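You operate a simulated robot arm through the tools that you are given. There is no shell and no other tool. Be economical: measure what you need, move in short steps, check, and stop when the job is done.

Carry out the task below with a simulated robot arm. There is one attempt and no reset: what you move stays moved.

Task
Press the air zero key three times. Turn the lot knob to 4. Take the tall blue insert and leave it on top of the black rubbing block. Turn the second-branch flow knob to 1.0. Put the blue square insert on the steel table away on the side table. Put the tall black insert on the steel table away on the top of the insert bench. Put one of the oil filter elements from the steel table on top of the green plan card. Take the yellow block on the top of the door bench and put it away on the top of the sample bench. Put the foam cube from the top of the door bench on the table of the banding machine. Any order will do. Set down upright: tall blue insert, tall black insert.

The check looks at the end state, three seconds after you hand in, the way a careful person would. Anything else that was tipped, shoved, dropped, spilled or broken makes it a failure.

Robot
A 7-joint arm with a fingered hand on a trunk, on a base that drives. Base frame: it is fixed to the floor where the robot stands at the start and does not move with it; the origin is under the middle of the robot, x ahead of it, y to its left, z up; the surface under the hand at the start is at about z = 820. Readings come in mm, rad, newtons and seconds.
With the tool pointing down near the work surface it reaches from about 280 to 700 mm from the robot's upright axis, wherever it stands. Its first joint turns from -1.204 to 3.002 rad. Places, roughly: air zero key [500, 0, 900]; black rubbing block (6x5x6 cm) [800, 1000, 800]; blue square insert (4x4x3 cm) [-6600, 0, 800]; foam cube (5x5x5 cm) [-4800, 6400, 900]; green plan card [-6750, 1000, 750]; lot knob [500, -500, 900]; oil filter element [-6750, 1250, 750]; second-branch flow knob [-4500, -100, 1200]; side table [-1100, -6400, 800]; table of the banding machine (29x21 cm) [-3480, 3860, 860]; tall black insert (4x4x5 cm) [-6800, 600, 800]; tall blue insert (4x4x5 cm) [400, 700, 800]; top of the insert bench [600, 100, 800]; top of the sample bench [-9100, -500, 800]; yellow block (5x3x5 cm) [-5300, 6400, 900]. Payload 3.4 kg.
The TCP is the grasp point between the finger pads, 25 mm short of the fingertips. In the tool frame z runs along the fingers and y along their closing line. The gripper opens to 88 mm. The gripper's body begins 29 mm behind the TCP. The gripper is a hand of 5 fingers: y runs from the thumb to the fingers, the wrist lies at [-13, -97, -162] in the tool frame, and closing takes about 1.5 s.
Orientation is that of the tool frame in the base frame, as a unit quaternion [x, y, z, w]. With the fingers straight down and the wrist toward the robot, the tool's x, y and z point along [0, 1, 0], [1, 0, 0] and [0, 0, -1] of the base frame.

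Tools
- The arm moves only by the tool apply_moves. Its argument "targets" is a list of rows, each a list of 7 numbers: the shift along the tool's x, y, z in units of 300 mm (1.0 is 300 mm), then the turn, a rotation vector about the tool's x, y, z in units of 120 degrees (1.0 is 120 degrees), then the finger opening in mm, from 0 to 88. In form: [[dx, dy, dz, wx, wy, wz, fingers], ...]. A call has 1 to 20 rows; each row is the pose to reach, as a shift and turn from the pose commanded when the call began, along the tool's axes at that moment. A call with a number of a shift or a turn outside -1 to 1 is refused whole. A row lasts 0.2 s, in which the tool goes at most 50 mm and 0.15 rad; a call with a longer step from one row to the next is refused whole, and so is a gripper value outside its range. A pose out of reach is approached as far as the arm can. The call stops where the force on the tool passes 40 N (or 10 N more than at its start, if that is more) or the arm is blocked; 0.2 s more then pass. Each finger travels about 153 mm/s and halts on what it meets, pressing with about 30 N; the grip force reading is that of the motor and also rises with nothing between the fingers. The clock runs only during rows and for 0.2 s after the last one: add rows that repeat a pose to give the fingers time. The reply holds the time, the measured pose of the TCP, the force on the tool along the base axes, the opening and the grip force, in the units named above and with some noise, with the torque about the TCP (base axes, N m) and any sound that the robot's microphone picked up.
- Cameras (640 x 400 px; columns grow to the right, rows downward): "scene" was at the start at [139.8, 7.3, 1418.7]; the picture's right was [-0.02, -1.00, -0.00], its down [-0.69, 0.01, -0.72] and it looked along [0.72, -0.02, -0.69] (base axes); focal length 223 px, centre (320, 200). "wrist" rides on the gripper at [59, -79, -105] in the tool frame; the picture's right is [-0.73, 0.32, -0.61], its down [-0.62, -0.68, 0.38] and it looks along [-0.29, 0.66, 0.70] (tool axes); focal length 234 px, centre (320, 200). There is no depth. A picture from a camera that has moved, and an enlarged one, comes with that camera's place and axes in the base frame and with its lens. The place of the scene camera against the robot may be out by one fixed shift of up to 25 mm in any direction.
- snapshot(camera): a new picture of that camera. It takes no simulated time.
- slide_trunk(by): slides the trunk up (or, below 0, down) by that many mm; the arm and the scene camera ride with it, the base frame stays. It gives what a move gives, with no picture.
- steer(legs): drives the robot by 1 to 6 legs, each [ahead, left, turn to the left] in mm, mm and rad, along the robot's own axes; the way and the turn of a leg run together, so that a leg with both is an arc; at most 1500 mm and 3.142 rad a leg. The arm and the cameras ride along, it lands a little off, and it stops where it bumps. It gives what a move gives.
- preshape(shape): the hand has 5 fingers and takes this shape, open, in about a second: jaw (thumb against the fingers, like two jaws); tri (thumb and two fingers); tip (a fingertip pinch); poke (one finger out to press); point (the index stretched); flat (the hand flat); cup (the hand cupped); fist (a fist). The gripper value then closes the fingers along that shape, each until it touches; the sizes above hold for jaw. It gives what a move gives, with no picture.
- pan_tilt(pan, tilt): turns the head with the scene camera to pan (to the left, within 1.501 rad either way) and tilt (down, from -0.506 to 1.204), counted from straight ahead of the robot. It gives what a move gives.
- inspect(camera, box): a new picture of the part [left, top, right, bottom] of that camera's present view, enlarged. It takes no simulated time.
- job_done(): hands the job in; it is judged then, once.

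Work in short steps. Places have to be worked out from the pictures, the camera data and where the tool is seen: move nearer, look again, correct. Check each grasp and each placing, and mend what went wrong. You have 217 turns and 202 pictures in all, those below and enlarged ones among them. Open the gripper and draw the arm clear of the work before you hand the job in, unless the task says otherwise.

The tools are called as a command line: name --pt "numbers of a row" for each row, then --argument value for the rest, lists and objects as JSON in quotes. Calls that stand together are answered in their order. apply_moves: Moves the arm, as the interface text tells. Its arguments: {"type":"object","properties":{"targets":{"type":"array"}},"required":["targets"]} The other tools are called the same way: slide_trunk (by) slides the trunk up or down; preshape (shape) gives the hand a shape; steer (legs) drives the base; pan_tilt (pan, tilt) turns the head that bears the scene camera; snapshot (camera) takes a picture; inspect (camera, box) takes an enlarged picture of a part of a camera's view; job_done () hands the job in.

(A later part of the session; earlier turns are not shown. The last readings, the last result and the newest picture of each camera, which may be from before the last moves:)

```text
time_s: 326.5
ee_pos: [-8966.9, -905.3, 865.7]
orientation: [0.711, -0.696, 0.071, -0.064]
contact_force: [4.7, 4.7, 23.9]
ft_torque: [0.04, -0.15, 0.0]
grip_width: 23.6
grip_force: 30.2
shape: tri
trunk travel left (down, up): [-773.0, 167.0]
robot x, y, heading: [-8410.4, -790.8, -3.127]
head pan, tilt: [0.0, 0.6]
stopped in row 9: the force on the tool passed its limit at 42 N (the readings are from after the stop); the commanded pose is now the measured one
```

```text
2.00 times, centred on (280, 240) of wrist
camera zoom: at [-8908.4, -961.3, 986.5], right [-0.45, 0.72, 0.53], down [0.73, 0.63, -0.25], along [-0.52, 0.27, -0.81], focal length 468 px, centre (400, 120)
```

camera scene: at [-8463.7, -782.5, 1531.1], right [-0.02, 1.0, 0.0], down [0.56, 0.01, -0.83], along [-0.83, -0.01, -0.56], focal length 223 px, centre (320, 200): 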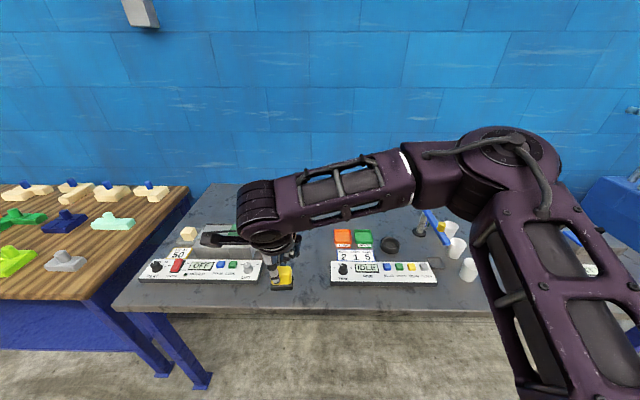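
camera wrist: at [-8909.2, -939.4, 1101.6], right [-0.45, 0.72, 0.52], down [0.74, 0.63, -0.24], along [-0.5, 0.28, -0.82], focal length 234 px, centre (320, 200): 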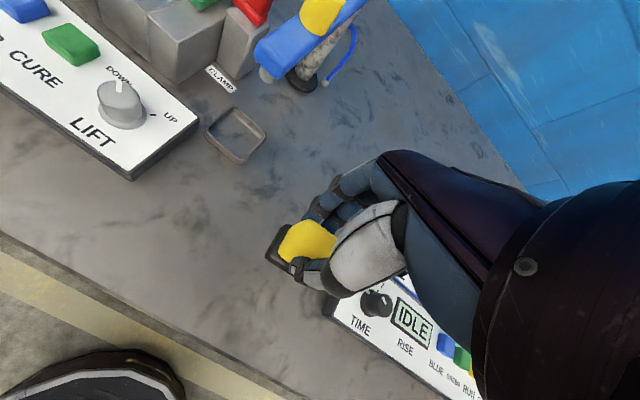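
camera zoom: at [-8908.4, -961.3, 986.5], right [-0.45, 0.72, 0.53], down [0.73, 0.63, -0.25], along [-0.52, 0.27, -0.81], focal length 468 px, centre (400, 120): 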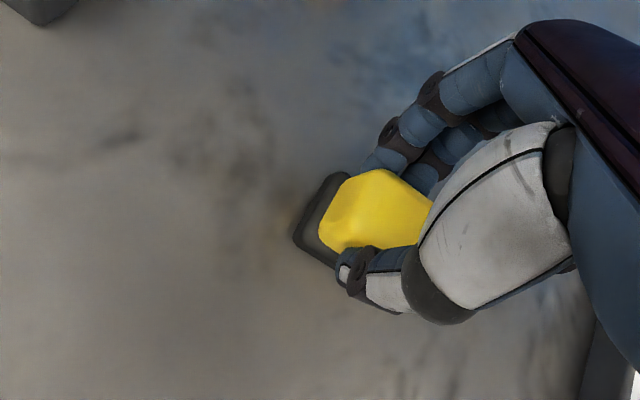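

It rests on the bench. I ease, open and lift away.

apply_moves --pt "0 0 -0.006 0 0 0 0" --pt "0 0 -0.006 0 0 0 40" --pt "0 0 -0.006 0 0 0 60" --pt "0 0 -0.006 0 0 0 70" --pt "0 0 -0.07 0 0 0 70" --pt "0 -0.02 -0.2 0 0 0 70" --pt "0 -0.05 -0.35 0 0 0 70" --pt "0 -0.1 -0.5 0 0 0 70" --pt "0 -0.2 -0.62 0 0 0 70"

snapshot --camera "wrist"

```text
time_s: 328.5
ee_pos: [-8945.0, -901.8, 1057.0]
orientation: [0.709, -0.699, 0.072, -0.068]
contact_force: [-0.1, 0.4, 0.0]
ft_torque: [-0.02, 0.03, 0.04]
grip_width: 69.8
grip_force: 0.0
shape: tri
trunk travel left (down, up): [-773.0, 167.0]
robot x, y, heading: [-8409.5, -792.7, -3.128]
head pan, tilt: [0.0, 0.6]
```

```text
68 pictures are left
camera wrist: at [-8886.9, -958.6, 1176.8], right [-0.45, 0.72, 0.53], down [0.73, 0.63, -0.25], along [-0.51, 0.28, -0.81], focal length 234 px, centre (320, 200)
```

wrist: 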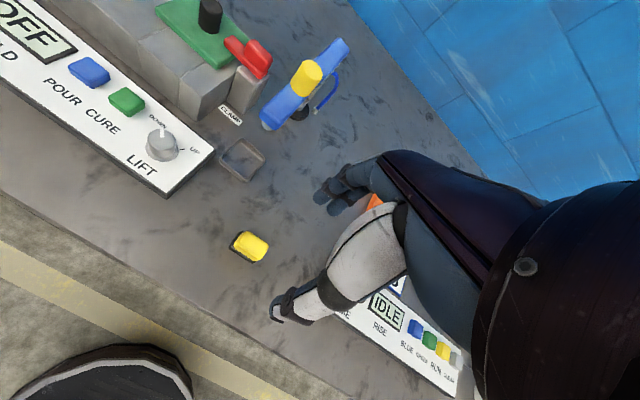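

Yellow block placed. I back away, turn toward the steel table (+x) and look.

apply_moves --pt "0 -0.12 -0.1 0 0 0 70" --pt "0 -0.25 -0.15 0 0 0 70" --pt "0 -0.36 -0.2 0 0 0 70"

steer --legs '[[-400, 0, 0], [0, 0, 3.128]]'

pan_tilt --pan 0.2 --tilt 0.45

snapshot --camera "scene"

```text
time_s: 329.3
ee_pos: [-8849.3, -900.4, 1136.4]
orientation: [0.71, -0.697, 0.071, -0.069]
contact_force: [0.0, 0.0, -0.2]
ft_torque: [0.0, 0.0, -0.01]
grip_width: 69.8
grip_force: 0.0
shape: tri
trunk travel left (down, up): [-773.0, 167.0]
robot x, y, heading: [-8413.5, -789.9, -3.123]
head pan, tilt: [0.0, 0.6]
```

```text
time_s: 339.1
ee_pos: [-7570.0, -680.2, 1137.0]
orientation: [0.701, 0.706, -0.067, -0.073]
contact_force: [-1.3, -0.7, -0.2]
ft_torque: [0.0, 0.0, -0.03]
grip_width: 69.7
grip_force: 0.0
shape: tri
trunk travel left (down, up): [-773.0, 167.0]
robot x, y, heading: [-8006.4, -786.2, 0.008]
head pan, tilt: [0.0, 0.6]
```

```text
time_s: 339.9
ee_pos: [-7570.5, -679.8, 1136.1]
orientation: [0.701, 0.706, -0.068, -0.073]
contact_force: [-0.9, 0.3, 0.0]
ft_torque: [0.02, 0.0, 0.03]
grip_width: 70.1
grip_force: 0.1
shape: tri
trunk travel left (down, up): [-773.0, 167.0]
robot x, y, heading: [-8008.7, -787.0, 0.002]
head pan, tilt: [0.201, 0.45]
```

```text
67 pictures are left
camera scene: at [-7861.2, -757.4, 1544.6], right [0.2, -0.98, 0.0], down [-0.43, -0.09, -0.9], along [0.88, 0.18, -0.44], focal length 223 px, centre (320, 200)
```

scene: 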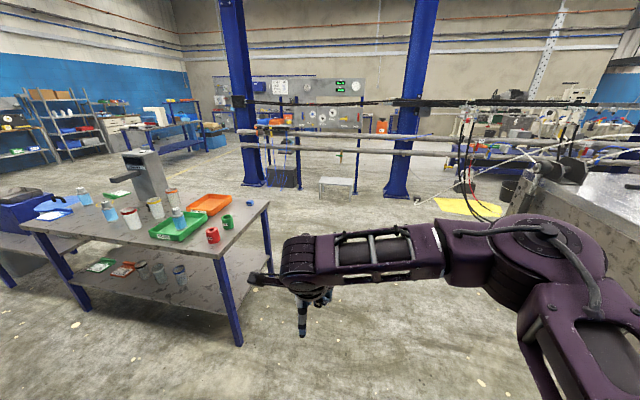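

I zoom on the steel table's contents.

inspect --camera "scene" --box '[20, 140, 290, 300]'

```text
2.37 times, centred on (155, 220) of scene
camera zoom: at [-7861.2, -757.4, 1544.6], right [0.2, -0.98, 0.0], down [-0.43, -0.09, -0.9], along [0.88, 0.18, -0.44], focal length 529 px, centre (711, 153)
```

zoom: 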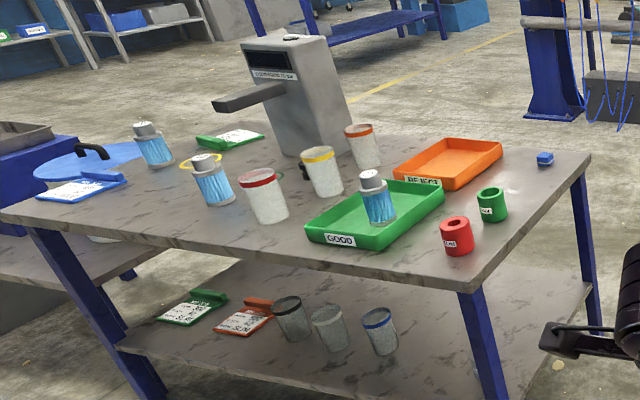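

I see the blue square insert at the south-east corner, filters, the green plan card at the north end. I'll work from the east side: drive around the south end, turn to face -x, and go north to y≈1050.

steer --legs '[[1100, 0, 0], [1000, 0, 0], [0, 0, 3.135], [0, -1000, 0], [0, -850, 0]]'

pan_tilt --pan 0.1 --tilt 0.6

snapshot --camera "scene"

```text
time_s: 366.7
ee_pos: [-6272.6, 1006.4, 1137.2]
orientation: [-0.697, 0.71, -0.074, 0.067]
contact_force: [0.1, 0.1, 0.0]
ft_torque: [0.03, 0.0, 0.0]
grip_width: 69.5
grip_force: 0.0
shape: tri
trunk travel left (down, up): [-773.0, 167.0]
robot x, y, heading: [-5831.7, 1101.2, 3.12]
head pan, tilt: [0.201, 0.45]
```

```text
time_s: 367.4
ee_pos: [-6274.4, 1006.1, 1136.5]
orientation: [-0.698, 0.71, -0.073, 0.066]
contact_force: [0.2, -0.2, -0.5]
ft_torque: [0.01, 0.01, 0.01]
grip_width: 69.6
grip_force: 0.1
shape: tri
trunk travel left (down, up): [-773.0, 167.0]
robot x, y, heading: [-5829.4, 1104.2, 3.121]
head pan, tilt: [0.099, 0.6]
```

```text
65 pictures are left
camera scene: at [-5963.1, 1104.6, 1531.1], right [-0.08, 1.0, 0.0], down [0.56, 0.04, -0.83], along [-0.82, -0.07, -0.56], focal length 223 px, centre (320, 200)
```

scene: 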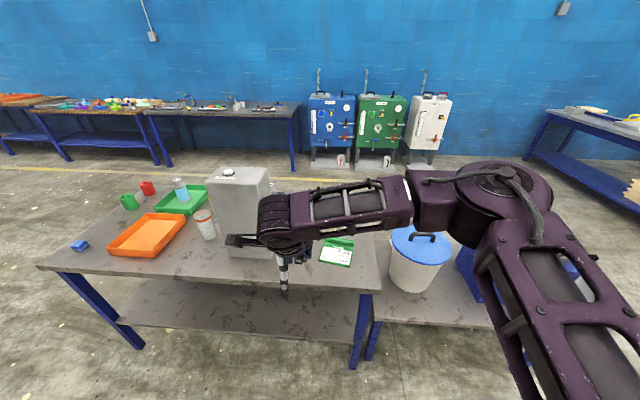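

Green card at about (-6690, 1110). I drive 330 mm closer and look with the wrist camera.

steer --legs '[[300, -60, 0.02]]'

snapshot --camera "wrist"

snapshot --camera "scene"

```text
time_s: 369.5
ee_pos: [-6577.6, 1057.4, 1136.6]
orientation: [0.708, -0.699, 0.073, -0.068]
contact_force: [0.9, -0.1, 0.6]
ft_torque: [-0.04, 0.0, 0.01]
grip_width: 69.7
grip_force: 0.0
shape: tri
trunk travel left (down, up): [-773.0, 167.0]
robot x, y, heading: [-6141.7, 1163.6, -3.132]
head pan, tilt: [0.099, 0.6]
```

```text
64 pictures are left
camera wrist: at [-6521.3, 1000.7, 1256.6], right [-0.44, 0.73, 0.53], down [0.74, 0.63, -0.25], along [-0.51, 0.28, -0.81], focal length 234 px, centre (320, 200)
```

wrist: 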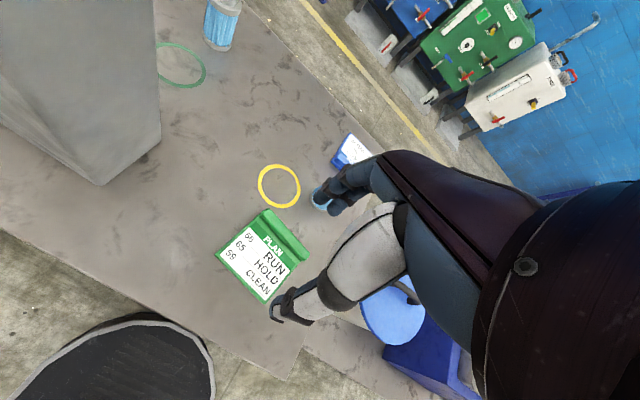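

```text
63 pictures are left
camera scene: at [-6269.9, 1164.2, 1531.1], right [-0.11, 0.99, 0.0], down [0.56, 0.06, -0.83], along [-0.82, -0.09, -0.56], focal length 223 px, centre (320, 200)
```

scene: 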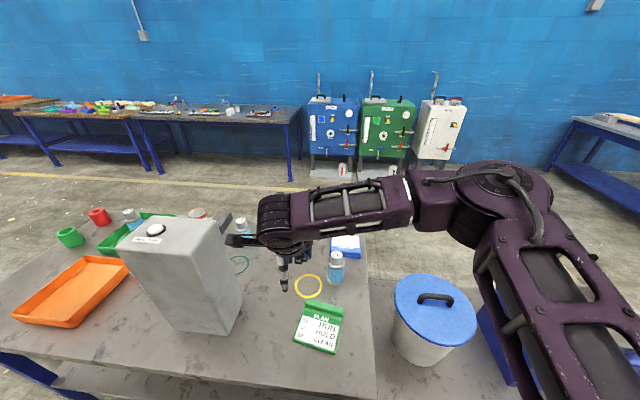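

Card centre ≈ (-6632, 1122); the nearest filter ≈ (-6830, 1160). I level the tool, move over toward the filter, and lower the trunk 120 mm for reach.

apply_moves --pt "-0.1 0.08 -0.02 -0.03 0 0 80" --pt "-0.2 0.18 -0.04 -0.06 0 0 80" --pt "-0.3 0.29 -0.06 -0.09 0 0 80" --pt "-0.343 0.4 -0.09 -0.095 0 0 80" --pt "-0.343 0.47 -0.1 -0.095 0 0 80"

slide_trunk --by -120

snapshot --camera "wrist"

snapshot --camera "scene"

```text
time_s: 370.7
ee_pos: [-6724.2, 1158.3, 1138.4]
orientation: [0.711, -0.704, 0.002, 0.002]
contact_force: [-0.3, 0.9, 0.2]
ft_torque: [0.01, -0.01, 0.02]
grip_width: 79.8
grip_force: 0.1
shape: tri
trunk travel left (down, up): [-773.0, 167.0]
robot x, y, heading: [-6140.5, 1164.0, -3.133]
head pan, tilt: [0.099, 0.6]
```

```text
time_s: 372.2
ee_pos: [-6722.9, 1156.9, 1018.5]
orientation: [0.71, -0.704, 0.003, 0.003]
contact_force: [-0.3, 0.4, 0.3]
ft_torque: [-0.02, 0.0, 0.0]
grip_width: 79.9
grip_force: 0.0
shape: tri
trunk travel left (down, up): [-653.0, 287.0]
robot x, y, heading: [-6141.4, 1162.9, -3.137]
head pan, tilt: [0.099, 0.6]
```

```text
62 pictures are left
camera wrist: at [-6643.5, 1101.0, 1125.3], right [-0.33, 0.73, 0.6], down [0.68, 0.63, -0.39], along [-0.66, 0.28, -0.7], focal length 234 px, centre (320, 200)
```

wrist: 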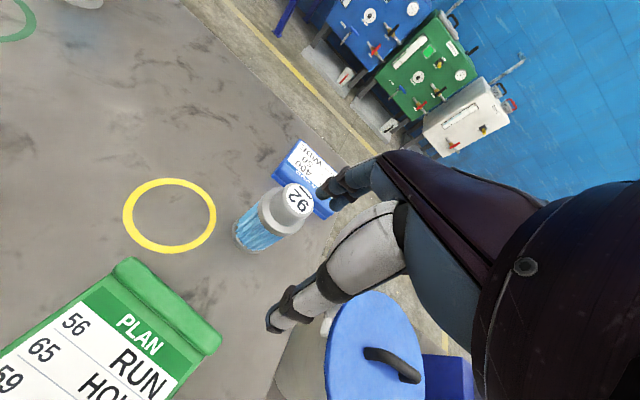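

```text
61 pictures are left
camera scene: at [-6270.1, 1164.2, 1411.1], right [-0.11, 0.99, 0.0], down [0.56, 0.06, -0.83], along [-0.82, -0.09, -0.56], focal length 223 px, centre (320, 200)
```

scene: 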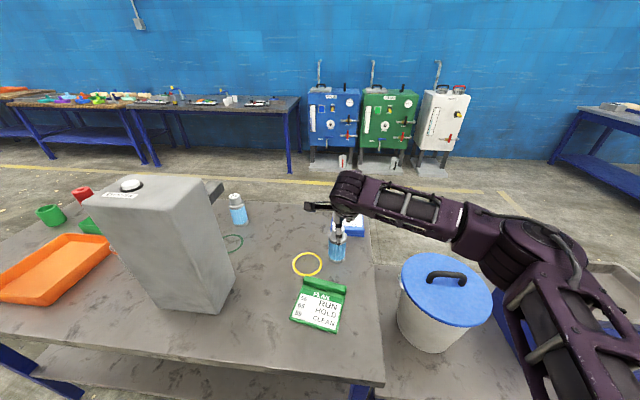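

Filter "92" stands at about (-6825, 1162), base z≈765, top ≈ 910. I drive 25 mm ahead and extend over it at z≈1000.

steer --legs '[[25, 0, 0]]'

apply_moves --pt "-0.01 0.13 0.0 0 0 0 86" --pt "-0.02 0.25 0.0 0 0 0 86"

inspect --camera "wrist" --box '[160, 160, 400, 340]'

```text
time_s: 373.0
ee_pos: [-6747.7, 1158.2, 1019.2]
orientation: [0.71, -0.704, 0.003, 0.003]
contact_force: [0.1, 0.6, -0.3]
ft_torque: [0.0, -0.02, -0.02]
grip_width: 79.8
grip_force: 0.1
shape: tri
trunk travel left (down, up): [-653.0, 287.0]
robot x, y, heading: [-6164.3, 1165.3, -3.134]
head pan, tilt: [0.099, 0.6]
```

```text
time_s: 373.6
ee_pos: [-6823.1, 1161.4, 1018.5]
orientation: [0.711, -0.704, 0.004, 0.002]
contact_force: [-0.5, -0.5, 0.2]
ft_torque: [0.0, -0.02, 0.01]
grip_width: 85.8
grip_force: 0.0
shape: tri
trunk travel left (down, up): [-653.0, 287.0]
robot x, y, heading: [-6168.1, 1165.6, -3.134]
head pan, tilt: [0.099, 0.6]
```

```text
2.22 times, centred on (280, 250) of wrist
camera zoom: at [-6744.6, 1105.4, 1124.8], right [-0.33, 0.73, 0.6], down [0.68, 0.63, -0.39], along [-0.66, 0.28, -0.7], focal length 520 px, centre (409, 89)
```

zoom: 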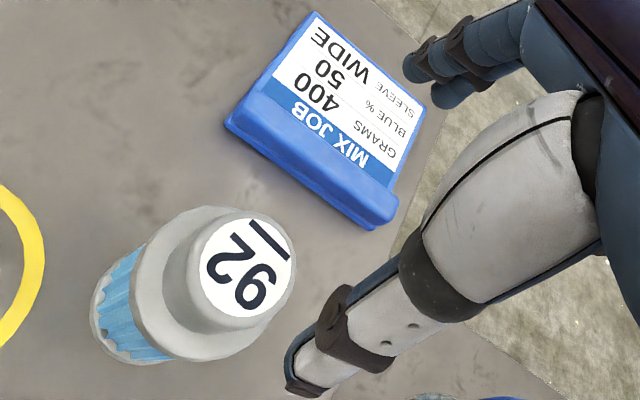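

Triangulated cap: top centre (-6807, 1156, ≈927). I correct by (+16, -5) mm and descend to TCP z≈905.

apply_moves --pt "0.017 -0.053 0.02 0 0 0 86" --pt "0.017 -0.053 0.14 0 0 0 86" --pt "0.017 -0.053 0.26 0 0 0 86" --pt "0.017 -0.053 0.34 0 0 0 86"

inspect --camera "wrist" --box '[180, 140, 420, 340]'

```text
time_s: 374.6
ee_pos: [-6806.8, 1156.8, 914.3]
orientation: [0.711, -0.703, 0.003, 0.003]
contact_force: [0.2, 1.1, 0.1]
ft_torque: [-0.02, 0.0, 0.0]
grip_width: 85.8
grip_force: 0.0
shape: tri
trunk travel left (down, up): [-653.0, 287.0]
robot x, y, heading: [-6163.9, 1165.5, -3.134]
head pan, tilt: [0.099, 0.6]
```

```text
2.00 times, centred on (300, 240) of wrist
camera zoom: at [-6727.5, 1100.0, 1022.3], right [-0.33, 0.73, 0.6], down [0.68, 0.63, -0.39], along [-0.66, 0.28, -0.7], focal length 468 px, centre (360, 120)
```

zoom: 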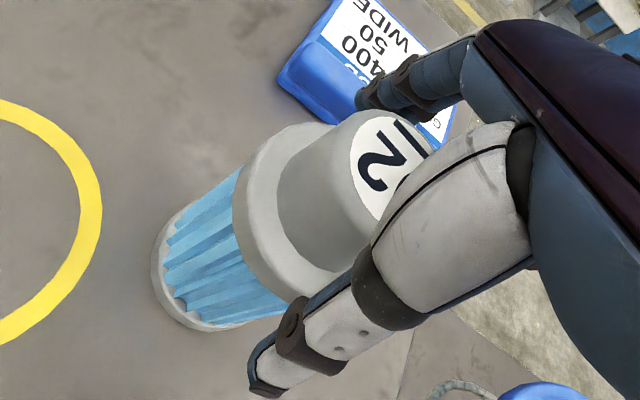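

The knob of the filter is between thumb and fingers. I raise 3 mm to grip the knob above the flange and close.

apply_moves --pt "0 0 -0.01 0 0 0 60" --pt "0 0 -0.01 0 0 0 40" --pt "0 0 -0.01 0 0 0 0" --pt "0 0 -0.01 0 0 0 0" --pt "0 0 -0.01 0 0 0 0" --pt "0 0 -0.01 0 0 0 0"

inspect --camera "wrist" --box '[180, 140, 420, 340]'

```text
time_s: 376.0
ee_pos: [-6805.8, 1157.4, 917.9]
orientation: [0.711, -0.703, 0.003, 0.003]
contact_force: [0.1, -0.3, 0.6]
ft_torque: [-0.01, 0.0, 0.01]
grip_width: 50.9
grip_force: 29.8
shape: tri
trunk travel left (down, up): [-653.0, 287.0]
robot x, y, heading: [-6163.4, 1165.7, -3.136]
head pan, tilt: [0.099, 0.6]
```

```text
2.00 times, centred on (300, 240) of wrist
camera zoom: at [-6727.6, 1099.8, 1025.8], right [-0.33, 0.73, 0.6], down [0.68, 0.63, -0.39], along [-0.66, 0.28, -0.7], focal length 468 px, centre (360, 120)
```

zoom: 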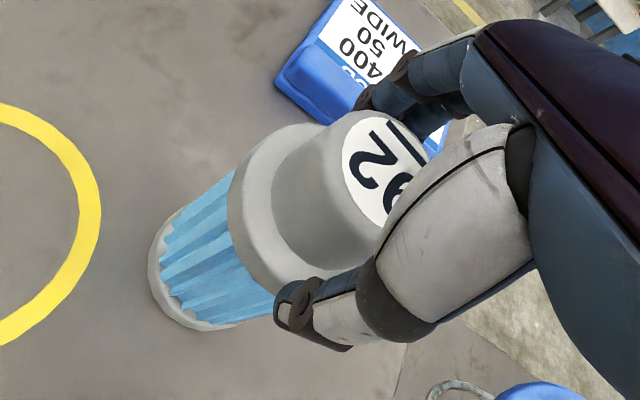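

Gripped at 51 mm. I lift 80 mm and bring it back toward the card.

apply_moves --pt "0 0 -0.08 0 0 0 0" --pt "0 0 -0.2 0 0 0 0" --pt "0 0 -0.3 0 0 0 0" --pt "0 -0.14 -0.3 0 0 0 0" --pt "0.03 -0.28 -0.3 0 0 0 0" --pt "0.06 -0.42 -0.3 0 0 0 0" --pt "0.06 -0.5 -0.3 0 0 0 0"

snapshot --camera "wrist"

snapshot --camera "scene"

```text
time_s: 377.6
ee_pos: [-6656.9, 1143.4, 1009.5]
orientation: [0.71, -0.704, 0.003, 0.003]
contact_force: [-0.2, 0.8, -2.9]
ft_torque: [0.01, -0.01, 0.05]
grip_width: 50.8
grip_force: 30.2
shape: tri
trunk travel left (down, up): [-653.0, 287.0]
robot x, y, heading: [-6164.5, 1161.3, -3.135]
head pan, tilt: [0.099, 0.6]
```

```text
57 pictures are left
camera wrist: at [-6577.6, 1085.3, 1117.7], right [-0.33, 0.73, 0.6], down [0.68, 0.63, -0.39], along [-0.66, 0.28, -0.7], focal length 234 px, centre (320, 200)
```

wrist: 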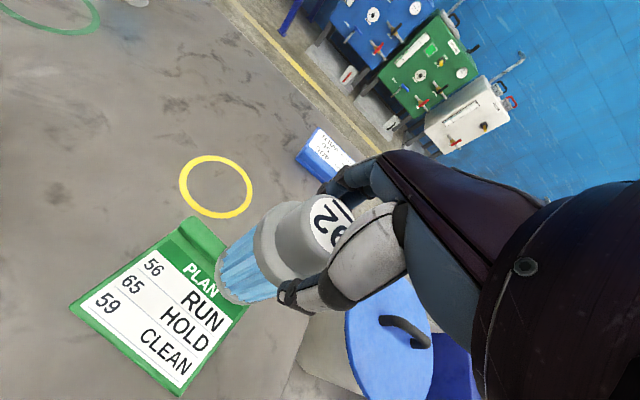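

```text
56 pictures are left
camera scene: at [-6294.9, 1164.4, 1411.1], right [-0.11, 0.99, 0.0], down [0.56, 0.06, -0.83], along [-0.82, -0.09, -0.56], focal length 223 px, centre (320, 200)
```

scene: 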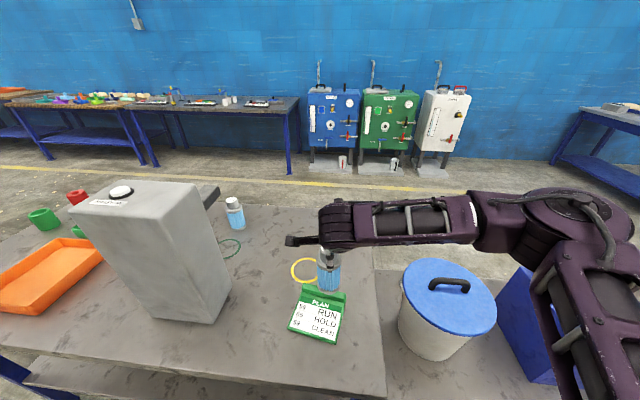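

The flat part of the card is centred at about (-6615, 1112). I move there and lower in fine steps to contact (expected TCP ≈ 925).

apply_moves --pt "0.06 -0.08 0 0 0 0 0" --pt "0.103 -0.14 0.05 0 0 0 0" --pt "0.103 -0.14 0.15 0 0 0 0" --pt "0.103 -0.14 0.22 0 0 0 0"

snapshot --camera "wrist"

```text
time_s: 378.6
ee_pos: [-6614.3, 1111.3, 945.0]
orientation: [0.711, -0.703, 0.002, 0.003]
contact_force: [0.3, 0.0, -2.5]
ft_torque: [-0.01, -0.01, 0.0]
grip_width: 50.7
grip_force: 30.3
shape: tri
trunk travel left (down, up): [-653.0, 287.0]
robot x, y, heading: [-6165.5, 1163.8, -3.128]
head pan, tilt: [0.099, 0.6]
```

```text
55 pictures are left
camera wrist: at [-6535.5, 1054.3, 1051.5], right [-0.33, 0.73, 0.6], down [0.68, 0.63, -0.39], along [-0.66, 0.28, -0.7], focal length 234 px, centre (320, 200)
```

wrist: 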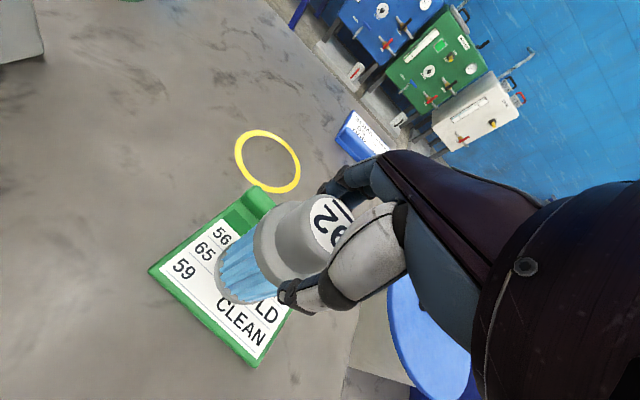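

It's over the card. Descending in 3 mm steps.

apply_moves --pt "0 0 0.015 0 0 0 0" --pt "0 0 0.03 0 0 0 0" --pt "0 0 0.04 0 0 0 0" --pt "0 0 0.05 0 0 0 0" --pt "0 0 0.06 0 0 0 0" --pt "0 0 0.07 0 0 0 0" --pt "0 0 0.08 0 0 0 0" --pt "0 0 0.09 0 0 0 0" --pt "0 0 0.1 0 0 0 0"

```text
time_s: 380.4
ee_pos: [-6615.0, 1110.6, 926.1]
orientation: [0.71, -0.704, -0.001, 0.011]
contact_force: [4.7, 3.6, 24.5]
ft_torque: [0.1, -0.26, -0.04]
grip_width: 50.3
grip_force: 30.5
shape: tri
trunk travel left (down, up): [-653.0, 287.0]
robot x, y, heading: [-6164.5, 1165.2, -3.132]
head pan, tilt: [0.099, 0.6]
stopped in row 8: the force on the tool passed its limit at 42 N (the readings are from after the stop); the commanded pose is now the measured one
```

Contact at 926 as expected. I ease 1.5 mm, open gently, and lift off.

apply_moves --pt "0 0 -0.005 0 0 0 0" --pt "0 0 -0.005 0 0 0 55" --pt "0 0 -0.005 0 0 0 65" --pt "0 0 -0.005 0 0 0 84" --pt "0 0 -0.005 0 0 0 84" --pt "0 0 -0.06 0 0 0 84" --pt "0 0 -0.2 0 0 0 84" --pt "0 0 -0.35 0 0 0 84" --pt "0 0 -0.5 0 0 0 84"

snapshot --camera "wrist"

```text
time_s: 382.4
ee_pos: [-6612.1, 1111.8, 1074.5]
orientation: [0.71, -0.704, 0.0, 0.008]
contact_force: [0.2, 0.8, 0.1]
ft_torque: [-0.01, 0.01, -0.01]
grip_width: 84.2
grip_force: 0.0
shape: tri
trunk travel left (down, up): [-653.0, 287.0]
robot x, y, heading: [-6167.0, 1165.1, -3.133]
head pan, tilt: [0.099, 0.6]
```

```text
54 pictures are left
camera wrist: at [-6531.7, 1055.7, 1179.7], right [-0.32, 0.73, 0.6], down [0.67, 0.62, -0.4], along [-0.67, 0.28, -0.69], focal length 234 px, centre (320, 200)
```

wrist: 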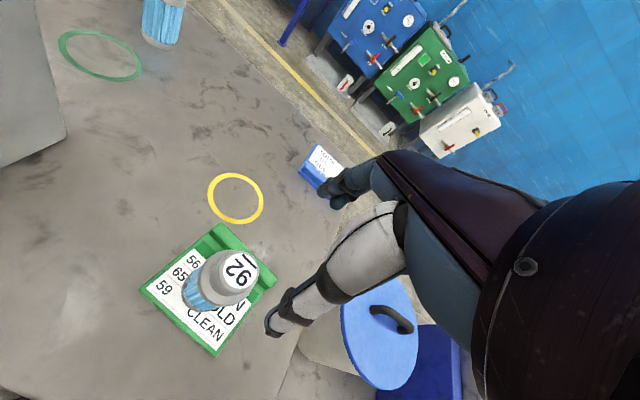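

The filter stands on the green card. The tall black insert is on the west side of the tester, so I drive around the south end to the west side.

steer --legs '[[-330, 0, 0], [0, 1000, 0], [0, 950, 0], [1000, 0, 0], [1050, 0, 0]]'

steer --legs '[[0, 0, 3.135], [0, 1300, 0]]'

pan_tilt --pan 0.0 --tilt 0.6

snapshot --camera "scene"

```text
time_s: 403.8
ee_pos: [-8339.3, -903.1, 1071.8]
orientation: [0.714, -0.7, 0.001, 0.007]
contact_force: [-0.1, 0.0, -0.2]
ft_torque: [-0.04, 0.01, 0.03]
grip_width: 84.1
grip_force: 0.0
shape: tri
trunk travel left (down, up): [-653.0, 287.0]
robot x, y, heading: [-7892.9, -841.4, -3.126]
head pan, tilt: [0.099, 0.6]
```

```text
time_s: 417.7
ee_pos: [-7550.9, 503.6, 1073.7]
orientation: [0.675, 0.738, 0.008, -0.001]
contact_force: [-0.3, 0.4, -0.1]
ft_torque: [0.02, 0.02, 0.02]
grip_width: 84.1
grip_force: 0.1
shape: tri
trunk travel left (down, up): [-653.0, 287.0]
robot x, y, heading: [-7990.5, 415.4, 0.089]
head pan, tilt: [0.099, 0.6]
```

```text
time_s: 418.3
ee_pos: [-7550.2, 503.5, 1072.9]
orientation: [0.675, 0.738, 0.008, -0.001]
contact_force: [1.0, 0.5, -1.1]
ft_torque: [0.01, 0.03, 0.01]
grip_width: 84.2
grip_force: 0.1
shape: tri
trunk travel left (down, up): [-653.0, 287.0]
robot x, y, heading: [-7992.0, 413.3, 0.088]
head pan, tilt: [0.0, 0.6]
```

```text
53 pictures are left
camera scene: at [-7847.1, 436.5, 1411.1], right [0.09, -1.0, 0.0], down [-0.56, -0.05, -0.83], along [0.82, 0.07, -0.56], focal length 223 px, centre (320, 200)
```

scene: 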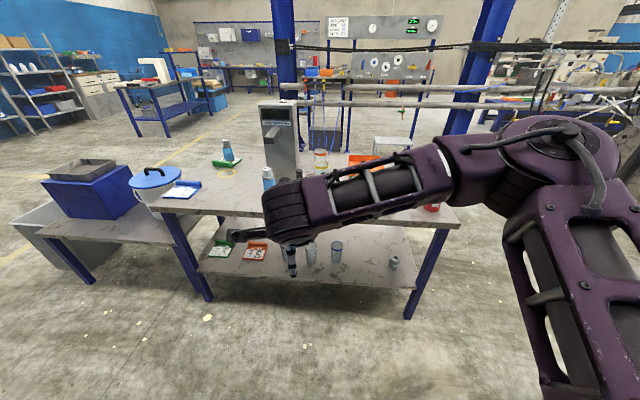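

I straighten, drive to about (-7400, 560) and look with the wrist camera.

steer --legs '[[0, 0, -0.089], [0, 130, 0], [580, 0, 0]]'

snapshot --camera "wrist"

snapshot --camera "scene"

```text
time_s: 423.0
ee_pos: [-6969.9, 596.7, 1072.6]
orientation: [0.704, 0.71, 0.008, -0.002]
contact_force: [-0.2, -0.5, -0.6]
ft_torque: [0.03, 0.0, 0.02]
grip_width: 84.3
grip_force: 0.0
shape: tri
trunk travel left (down, up): [-653.0, 287.0]
robot x, y, heading: [-7420.2, 545.7, 0.003]
head pan, tilt: [0.0, 0.6]
```

```text
52 pictures are left
camera wrist: at [-7051.3, 653.9, 1178.8], right [0.32, -0.73, 0.6], down [-0.67, -0.62, -0.4], along [0.67, -0.28, -0.69], focal length 234 px, centre (320, 200)
```

wrist: 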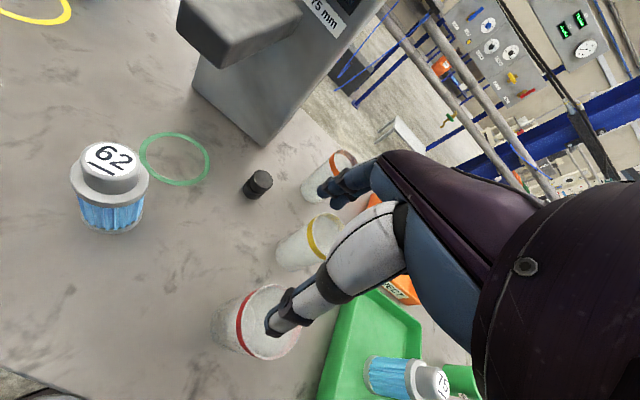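

```text
51 pictures are left
camera scene: at [-7272.7, 555.1, 1411.1], right [0.01, -1.0, 0.0], down [-0.57, 0.0, -0.82], along [0.82, 0.0, -0.57], focal length 223 px, centre (320, 200)
```

scene: 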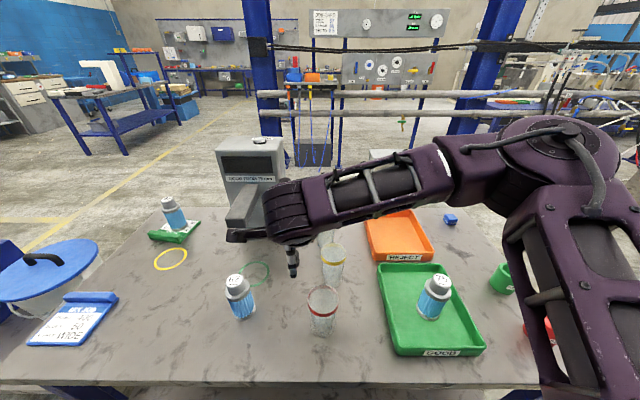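

Black insert at about (-6740, 630); cups flank it to the south and the tester's arm to the north. I drive 100 mm ahead, turn the hand -10°, move over it at z≈1000 and look.

steer --legs '[[95, 0, 0]]'

apply_moves --pt "0.03 0.13 0 0 0 -0.04 66" --pt "0.07 0.26 0.02 0 0 -0.083 66" --pt "0.11 0.4 0.08 0 0 -0.083 66" --pt "0.11 0.43 0.2 0 0 -0.083 66" --pt "0.11 0.43 0.32 0 0 -0.083 66"

snapshot --camera "wrist"

```text
time_s: 424.1
ee_pos: [-6876.0, 597.5, 1072.5]
orientation: [0.705, 0.71, 0.008, -0.001]
contact_force: [0.8, -0.4, 0.0]
ft_torque: [0.03, -0.01, -0.01]
grip_width: 84.3
grip_force: 0.1
shape: tri
trunk travel left (down, up): [-653.0, 287.0]
robot x, y, heading: [-7322.7, 548.9, -0.0]
head pan, tilt: [0.0, 0.6]
```

```text
time_s: 425.3
ee_pos: [-6744.1, 632.8, 976.7]
orientation: [0.64, 0.768, 0.007, -0.001]
contact_force: [0.2, -0.1, -0.4]
ft_torque: [-0.04, -0.03, 0.01]
grip_width: 66.2
grip_force: 0.1
shape: tri
trunk travel left (down, up): [-653.0, 287.0]
robot x, y, heading: [-7324.9, 545.8, 0.007]
head pan, tilt: [0.0, 0.6]
```

```text
50 pictures are left
camera wrist: at [-6834.3, 675.4, 1082.1], right [0.44, -0.66, 0.6], down [-0.55, -0.73, -0.4], along [0.7, -0.16, -0.69], focal length 234 px, centre (320, 200)
```

wrist: 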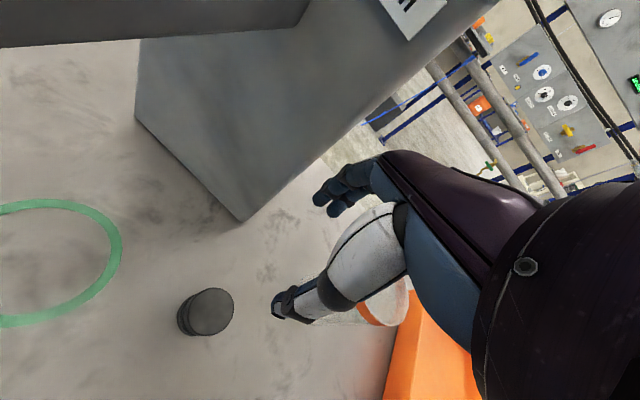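

Black insert refined to about (-6778, 627). I shift back 34 mm and descend to z≈855 for a check.

apply_moves --pt "0 -0.115 0.05 0 0 0 66" --pt "0 -0.115 0.17 0 0 0 66" --pt "0 -0.115 0.29 0 0 0 66" --pt "0 -0.115 0.4 0 0 0 66"

inspect --camera "wrist" --box '[160, 160, 400, 340]'

```text
time_s: 426.3
ee_pos: [-6778.1, 628.0, 855.1]
orientation: [0.64, 0.768, 0.007, 0.0]
contact_force: [0.8, -0.2, 0.3]
ft_torque: [0.0, -0.01, 0.03]
grip_width: 66.1
grip_force: 0.0
shape: tri
trunk travel left (down, up): [-653.0, 287.0]
robot x, y, heading: [-7323.7, 543.9, 0.007]
head pan, tilt: [0.0, 0.6]
```

```text
2.22 times, centred on (280, 250) of wrist
camera zoom: at [-6866.9, 670.6, 961.7], right [0.44, -0.66, 0.6], down [-0.55, -0.73, -0.4], along [0.7, -0.16, -0.69], focal length 520 px, centre (409, 89)
```

zoom: 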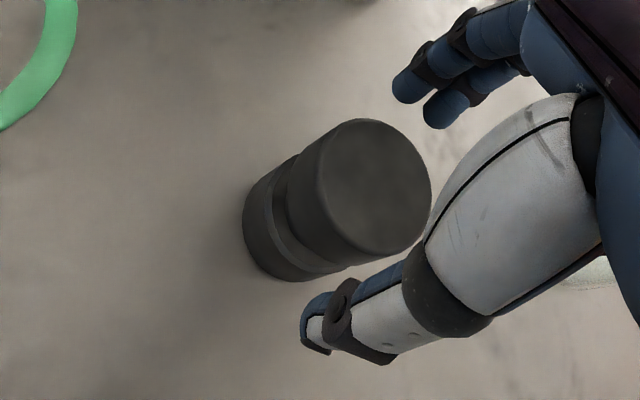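

Height solution shows the table is at ≈800, so the insert is at (-6790, 635, 800–850). I shift (-11, +7) mm, lower 12 mm and look.

apply_moves --pt "0.03 -0.035 0.0 0 0 0 66" --pt "0.03 -0.035 0.02 0 0 0 66" --pt "0.03 -0.035 0.04 0 0 0 66"

inspect --camera "wrist" --box '[200, 140, 440, 340]'

```text
time_s: 427.1
ee_pos: [-6788.5, 636.1, 844.8]
orientation: [0.64, 0.768, 0.008, 0.0]
contact_force: [0.1, 0.1, -0.1]
ft_torque: [-0.04, -0.01, -0.03]
grip_width: 66.1
grip_force: 0.0
shape: tri
trunk travel left (down, up): [-653.0, 287.0]
robot x, y, heading: [-7326.2, 546.9, 0.003]
head pan, tilt: [0.0, 0.6]
```

```text
2.00 times, centred on (320, 240) of wrist
camera zoom: at [-6879.2, 678.1, 951.0], right [0.44, -0.66, 0.6], down [-0.55, -0.73, -0.4], along [0.71, -0.16, -0.69], focal length 468 px, centre (320, 120)
```

zoom: 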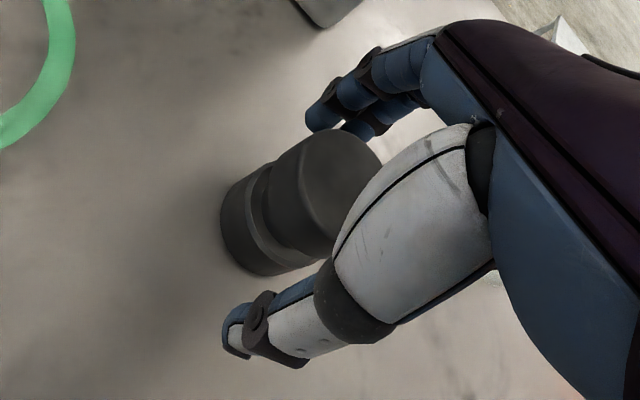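

Looks just like the blue insert's grasp. Closing now.

apply_moves --pt "0 0 0.01 0 0 0 50" --pt "0 0 0.01 0 0 0 30" --pt "0 0 0.01 0 0 0 0" --pt "0 0 0.01 0 0 0 0" --pt "0 0 0.01 0 0 0 0" --pt "0 0 0.01 0 0 0 0"

apply_moves --pt "0 0 -0.03 0 0 0 0" --pt "0 0 -0.12 0 0 0 0" --pt "0 0 -0.25 0 0 0 0" --pt "0 0 -0.4 0 0 0 0" --pt "0 -0.05 -0.55 0 0 0 0" --pt "0 -0.1 -0.7 0 0 0 0"

snapshot --camera "wrist"

```text
time_s: 428.5
ee_pos: [-6788.8, 635.7, 844.3]
orientation: [0.641, 0.768, 0.009, 0.002]
contact_force: [2.5, -0.2, 10.9]
ft_torque: [0.02, -0.34, -0.03]
grip_width: 29.7
grip_force: 30.3
shape: tri
trunk travel left (down, up): [-653.0, 287.0]
robot x, y, heading: [-7323.3, 546.8, 0.007]
head pan, tilt: [0.0, 0.6]
```

```text
time_s: 429.9
ee_pos: [-6822.8, 628.1, 1055.2]
orientation: [0.64, 0.768, 0.009, 0.001]
contact_force: [-0.2, 0.1, -1.0]
ft_torque: [0.02, -0.02, 0.0]
grip_width: 28.7
grip_force: 29.6
shape: tri
trunk travel left (down, up): [-653.0, 287.0]
robot x, y, heading: [-7325.0, 543.6, 0.006]
head pan, tilt: [0.0, 0.6]
```

```text
47 pictures are left
camera wrist: at [-6912.2, 669.8, 1161.4], right [0.44, -0.66, 0.6], down [-0.55, -0.73, -0.4], along [0.7, -0.16, -0.69], focal length 234 px, centre (320, 200)
```

wrist: 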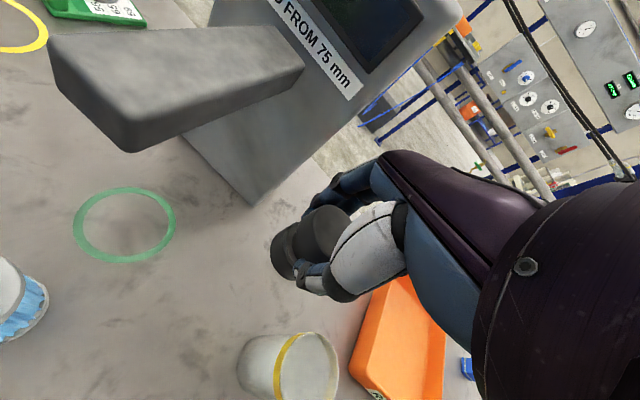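

Black insert held. I drive it back to the insert bench: around the south end of the steel table, north to the aisle y≈2250, then east.

steer --legs '[[-300, 0, 0], [0, -1330, 0], [1000, 0, 0], [800, 0, 0], [0, 1500, 0], [0, 1500, 0]]'

```text
time_s: 461.2
ee_pos: [-5424.8, 2427.5, 1055.4]
orientation: [0.626, 0.78, 0.008, 0.0]
contact_force: [0.3, 0.7, -1.3]
ft_torque: [0.01, -0.02, 0.02]
grip_width: 29.2
grip_force: 30.1
shape: tri
trunk travel left (down, up): [-653.0, 287.0]
robot x, y, heading: [-5919.7, 2326.9, 0.044]
head pan, tilt: [0.0, 0.6]
```

steer --legs '[[0, 0, -0.048], [1500, 0, 0], [1500, 0, 0], [1500, 0, 0], [750, 0, 0]]'

pan_tilt --pan -0.5 --tilt 0.5

snapshot --camera "scene"

```text
time_s: 487.1
ee_pos: [-110.6, 2467.2, 1054.9]
orientation: [0.636, 0.771, 0.007, -0.001]
contact_force: [-0.1, 0.1, -0.7]
ft_torque: [-0.01, 0.0, -0.01]
grip_width: 29.2
grip_force: 29.8
shape: tri
trunk travel left (down, up): [-653.0, 287.0]
robot x, y, heading: [-611.0, 2378.9, 0.013]
head pan, tilt: [0.0, 0.6]
```

```text
time_s: 488.0
ee_pos: [-111.3, 2467.9, 1054.5]
orientation: [0.636, 0.772, 0.008, 0.0]
contact_force: [-0.2, -0.1, 0.4]
ft_torque: [-0.04, -0.01, 0.0]
grip_width: 29.2
grip_force: 29.9
shape: tri
trunk travel left (down, up): [-653.0, 287.0]
robot x, y, heading: [-611.2, 2382.1, 0.016]
head pan, tilt: [-0.499, 0.499]
```

```text
46 pictures are left
camera scene: at [-473.5, 2347.2, 1420.1], right [-0.46, -0.89, 0.0], down [-0.42, 0.22, -0.88], along [0.78, -0.41, -0.48], focal length 223 px, centre (320, 200)
```

scene: 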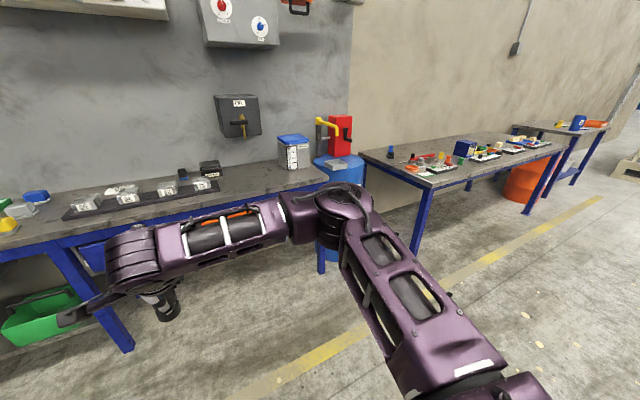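

The blue insert is visible still standing on the black block. I go south to y≈595, then ahead to the bench.

steer --legs '[[0, 0, -0.014], [0, -900, 0], [0, -890, 0], [480, 0, 0]]'

pan_tilt --pan 0.0 --tilt 0.75

snapshot --camera "wrist"

```text
time_s: 499.8
ee_pos: [377.3, 674.4, 1054.7]
orientation: [0.637, 0.771, 0.007, -0.002]
contact_force: [0.6, 0.2, -0.7]
ft_torque: [0.0, 0.01, 0.02]
grip_width: 29.1
grip_force: 29.9
shape: tri
trunk travel left (down, up): [-653.0, 287.0]
robot x, y, heading: [-119.0, 586.6, 0.017]
head pan, tilt: [-0.499, 0.499]
```

```text
time_s: 500.7
ee_pos: [376.8, 674.2, 1054.9]
orientation: [0.637, 0.771, 0.008, 0.0]
contact_force: [0.0, 0.3, -0.6]
ft_torque: [0.01, 0.02, -0.01]
grip_width: 29.0
grip_force: 29.9
shape: tri
trunk travel left (down, up): [-653.0, 287.0]
robot x, y, heading: [-124.4, 589.6, 0.017]
head pan, tilt: [0.0, 0.75]
```

```text
45 pictures are left
camera wrist: at [287.5, 716.7, 1160.8], right [0.45, -0.66, 0.6], down [-0.55, -0.74, -0.4], along [0.71, -0.15, -0.69], focal length 234 px, centre (320, 200)
```

wrist: 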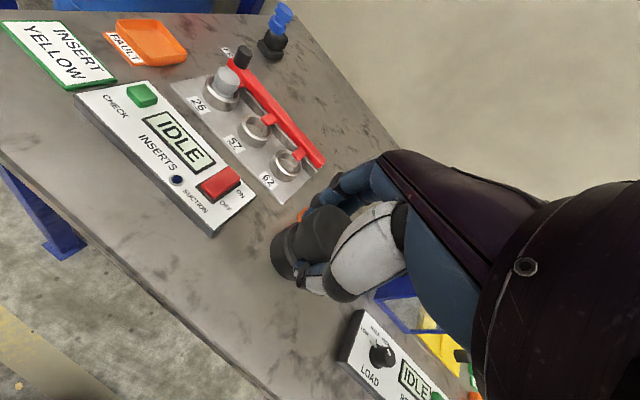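

I place it at about (415, 668), the empty area right of the INSERTS panel. Moving over and down to z≈872, then fine steps.

apply_moves --pt "-0.043 0.12 0.02 0 0 0 0" --pt "-0.043 0.12 0.17 0 0 0 0" --pt "-0.043 0.12 0.32 0 0 0 0" --pt "-0.043 0.12 0.47 0 0 0 0" --pt "-0.043 0.12 0.57 0 0 0 0" --pt "-0.043 0.12 0.6 0 0 0 0"

snapshot --camera "wrist"

```text
time_s: 502.1
ee_pos: [416.7, 671.1, 875.4]
orientation: [0.637, 0.771, 0.008, 0.0]
contact_force: [0.1, 0.6, -0.4]
ft_torque: [0.05, -0.02, 0.01]
grip_width: 29.0
grip_force: 29.8
shape: tri
trunk travel left (down, up): [-653.0, 287.0]
robot x, y, heading: [-126.7, 589.9, 0.022]
head pan, tilt: [0.0, 0.75]
```

```text
44 pictures are left
camera wrist: at [326.5, 712.7, 980.5], right [0.45, -0.66, 0.6], down [-0.55, -0.74, -0.4], along [0.71, -0.15, -0.69], focal length 234 px, centre (320, 200)
```

wrist: 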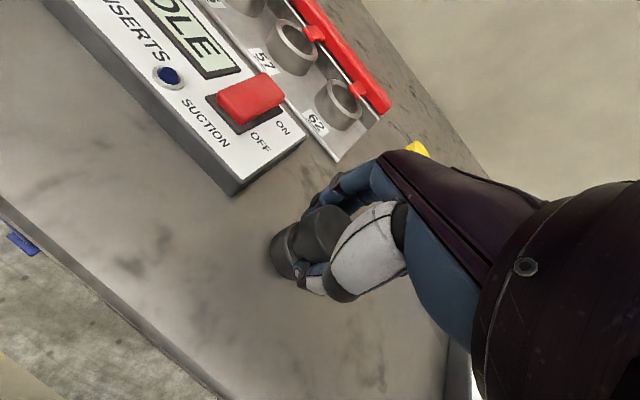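

Clear spot. Fine descent to contact.

apply_moves --pt "0 0 0.01 0 0 0 0" --pt "0 0 0.018 0 0 0 0" --pt "0 0 0.026 0 0 0 0" --pt "0 0 0.034 0 0 0 0" --pt "0 0 0.042 0 0 0 0" --pt "0 0 0.05 0 0 0 0" --pt "0 0 0.058 0 0 0 0" --pt "0 0 0.066 0 0 0 0"

```text
time_s: 503.9
ee_pos: [416.0, 673.2, 861.7]
orientation: [0.636, 0.772, 0.015, 0.003]
contact_force: [2.8, 1.3, 38.3]
ft_torque: [0.22, -0.88, 0.01]
grip_width: 30.7
grip_force: 29.9
shape: tri
trunk travel left (down, up): [-653.0, 287.0]
robot x, y, heading: [-123.0, 588.1, 0.016]
head pan, tilt: [0.0, 0.75]
```

On the bench (38 N). I ease 2 mm, open gently, and lift.

apply_moves --pt "0 0 0.05 0 0 0 0" --pt "0 0 0.05 0 0 0 40" --pt "0 0 0.05 0 0 0 55" --pt "0 0 0.05 0 0 0 70" --pt "0 0 0.05 0 0 0 70" --pt "0 0 -0.02 0 0 0 70" --pt "0 0 -0.15 0 0 0 70" --pt "0 0 -0.3 0 0 0 70" --pt "0 0 -0.45 0 0 0 70" --pt "0 0 -0.6 0 0 0 70"

snapshot --camera "wrist"

```text
time_s: 504.2
ee_pos: [419.6, 672.9, 862.8]
orientation: [0.636, 0.772, 0.021, 0.004]
contact_force: [-4.0, -2.7, 22.6]
ft_torque: [-0.14, -0.22, -0.09]
grip_width: 30.0
grip_force: 29.9
shape: tri
trunk travel left (down, up): [-653.0, 287.0]
robot x, y, heading: [-125.2, 591.6, 0.014]
head pan, tilt: [0.0, 0.75]
stopped in row 1: the force on the tool passed its limit at 58 N (the readings are from after the stop); the commanded pose is now the measured one
```

```text
43 pictures are left
camera wrist: at [326.6, 713.4, 967.0], right [0.44, -0.67, 0.61], down [-0.54, -0.73, -0.42], along [0.72, -0.14, -0.68], focal length 234 px, centre (320, 200)
```

wrist: 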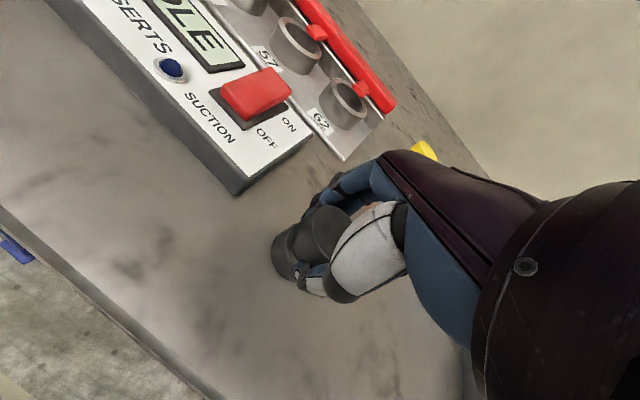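

That row pushed down by mistake (relative to the lower pose); the insert is still upright. Now I ease up 2 mm with leveling, open, and lift.

apply_moves --pt "0 0 -0.006 0.01 0 0 0" --pt "0 0 -0.007 0.018 0 0 0" --pt "0 0 -0.007 0.018 0 0 40" --pt "0 0 -0.007 0.018 0 0 55" --pt "0 0 -0.007 0.018 0 0 70" --pt "0 0 -0.007 0.018 0 0 70" --pt "0 0 -0.06 0.018 0 0 70" --pt "0 0 -0.18 0.018 0 0 70" --pt "0 0 -0.33 0.018 0 0 70" --pt "0 0 -0.48 0.018 0 0 70"

snapshot --camera "wrist"

```text
time_s: 506.4
ee_pos: [415.4, 669.8, 1006.1]
orientation: [0.636, 0.771, 0.0, -0.009]
contact_force: [0.3, -1.1, 0.1]
ft_torque: [-0.01, -0.01, 0.0]
grip_width: 70.1
grip_force: 0.1
shape: tri
trunk travel left (down, up): [-653.0, 287.0]
robot x, y, heading: [-122.0, 587.8, 0.014]
head pan, tilt: [0.0, 0.75]
```

```text
42 pictures are left
camera wrist: at [328.2, 711.9, 1113.5], right [0.46, -0.66, 0.59], down [-0.56, -0.74, -0.38], along [0.69, -0.15, -0.71], focal length 234 px, centre (320, 200)
```

wrist: 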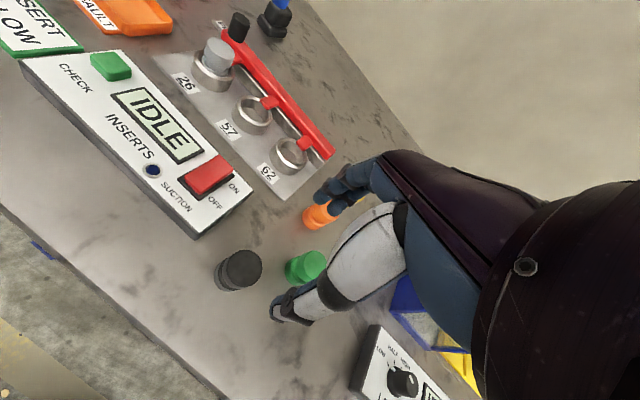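

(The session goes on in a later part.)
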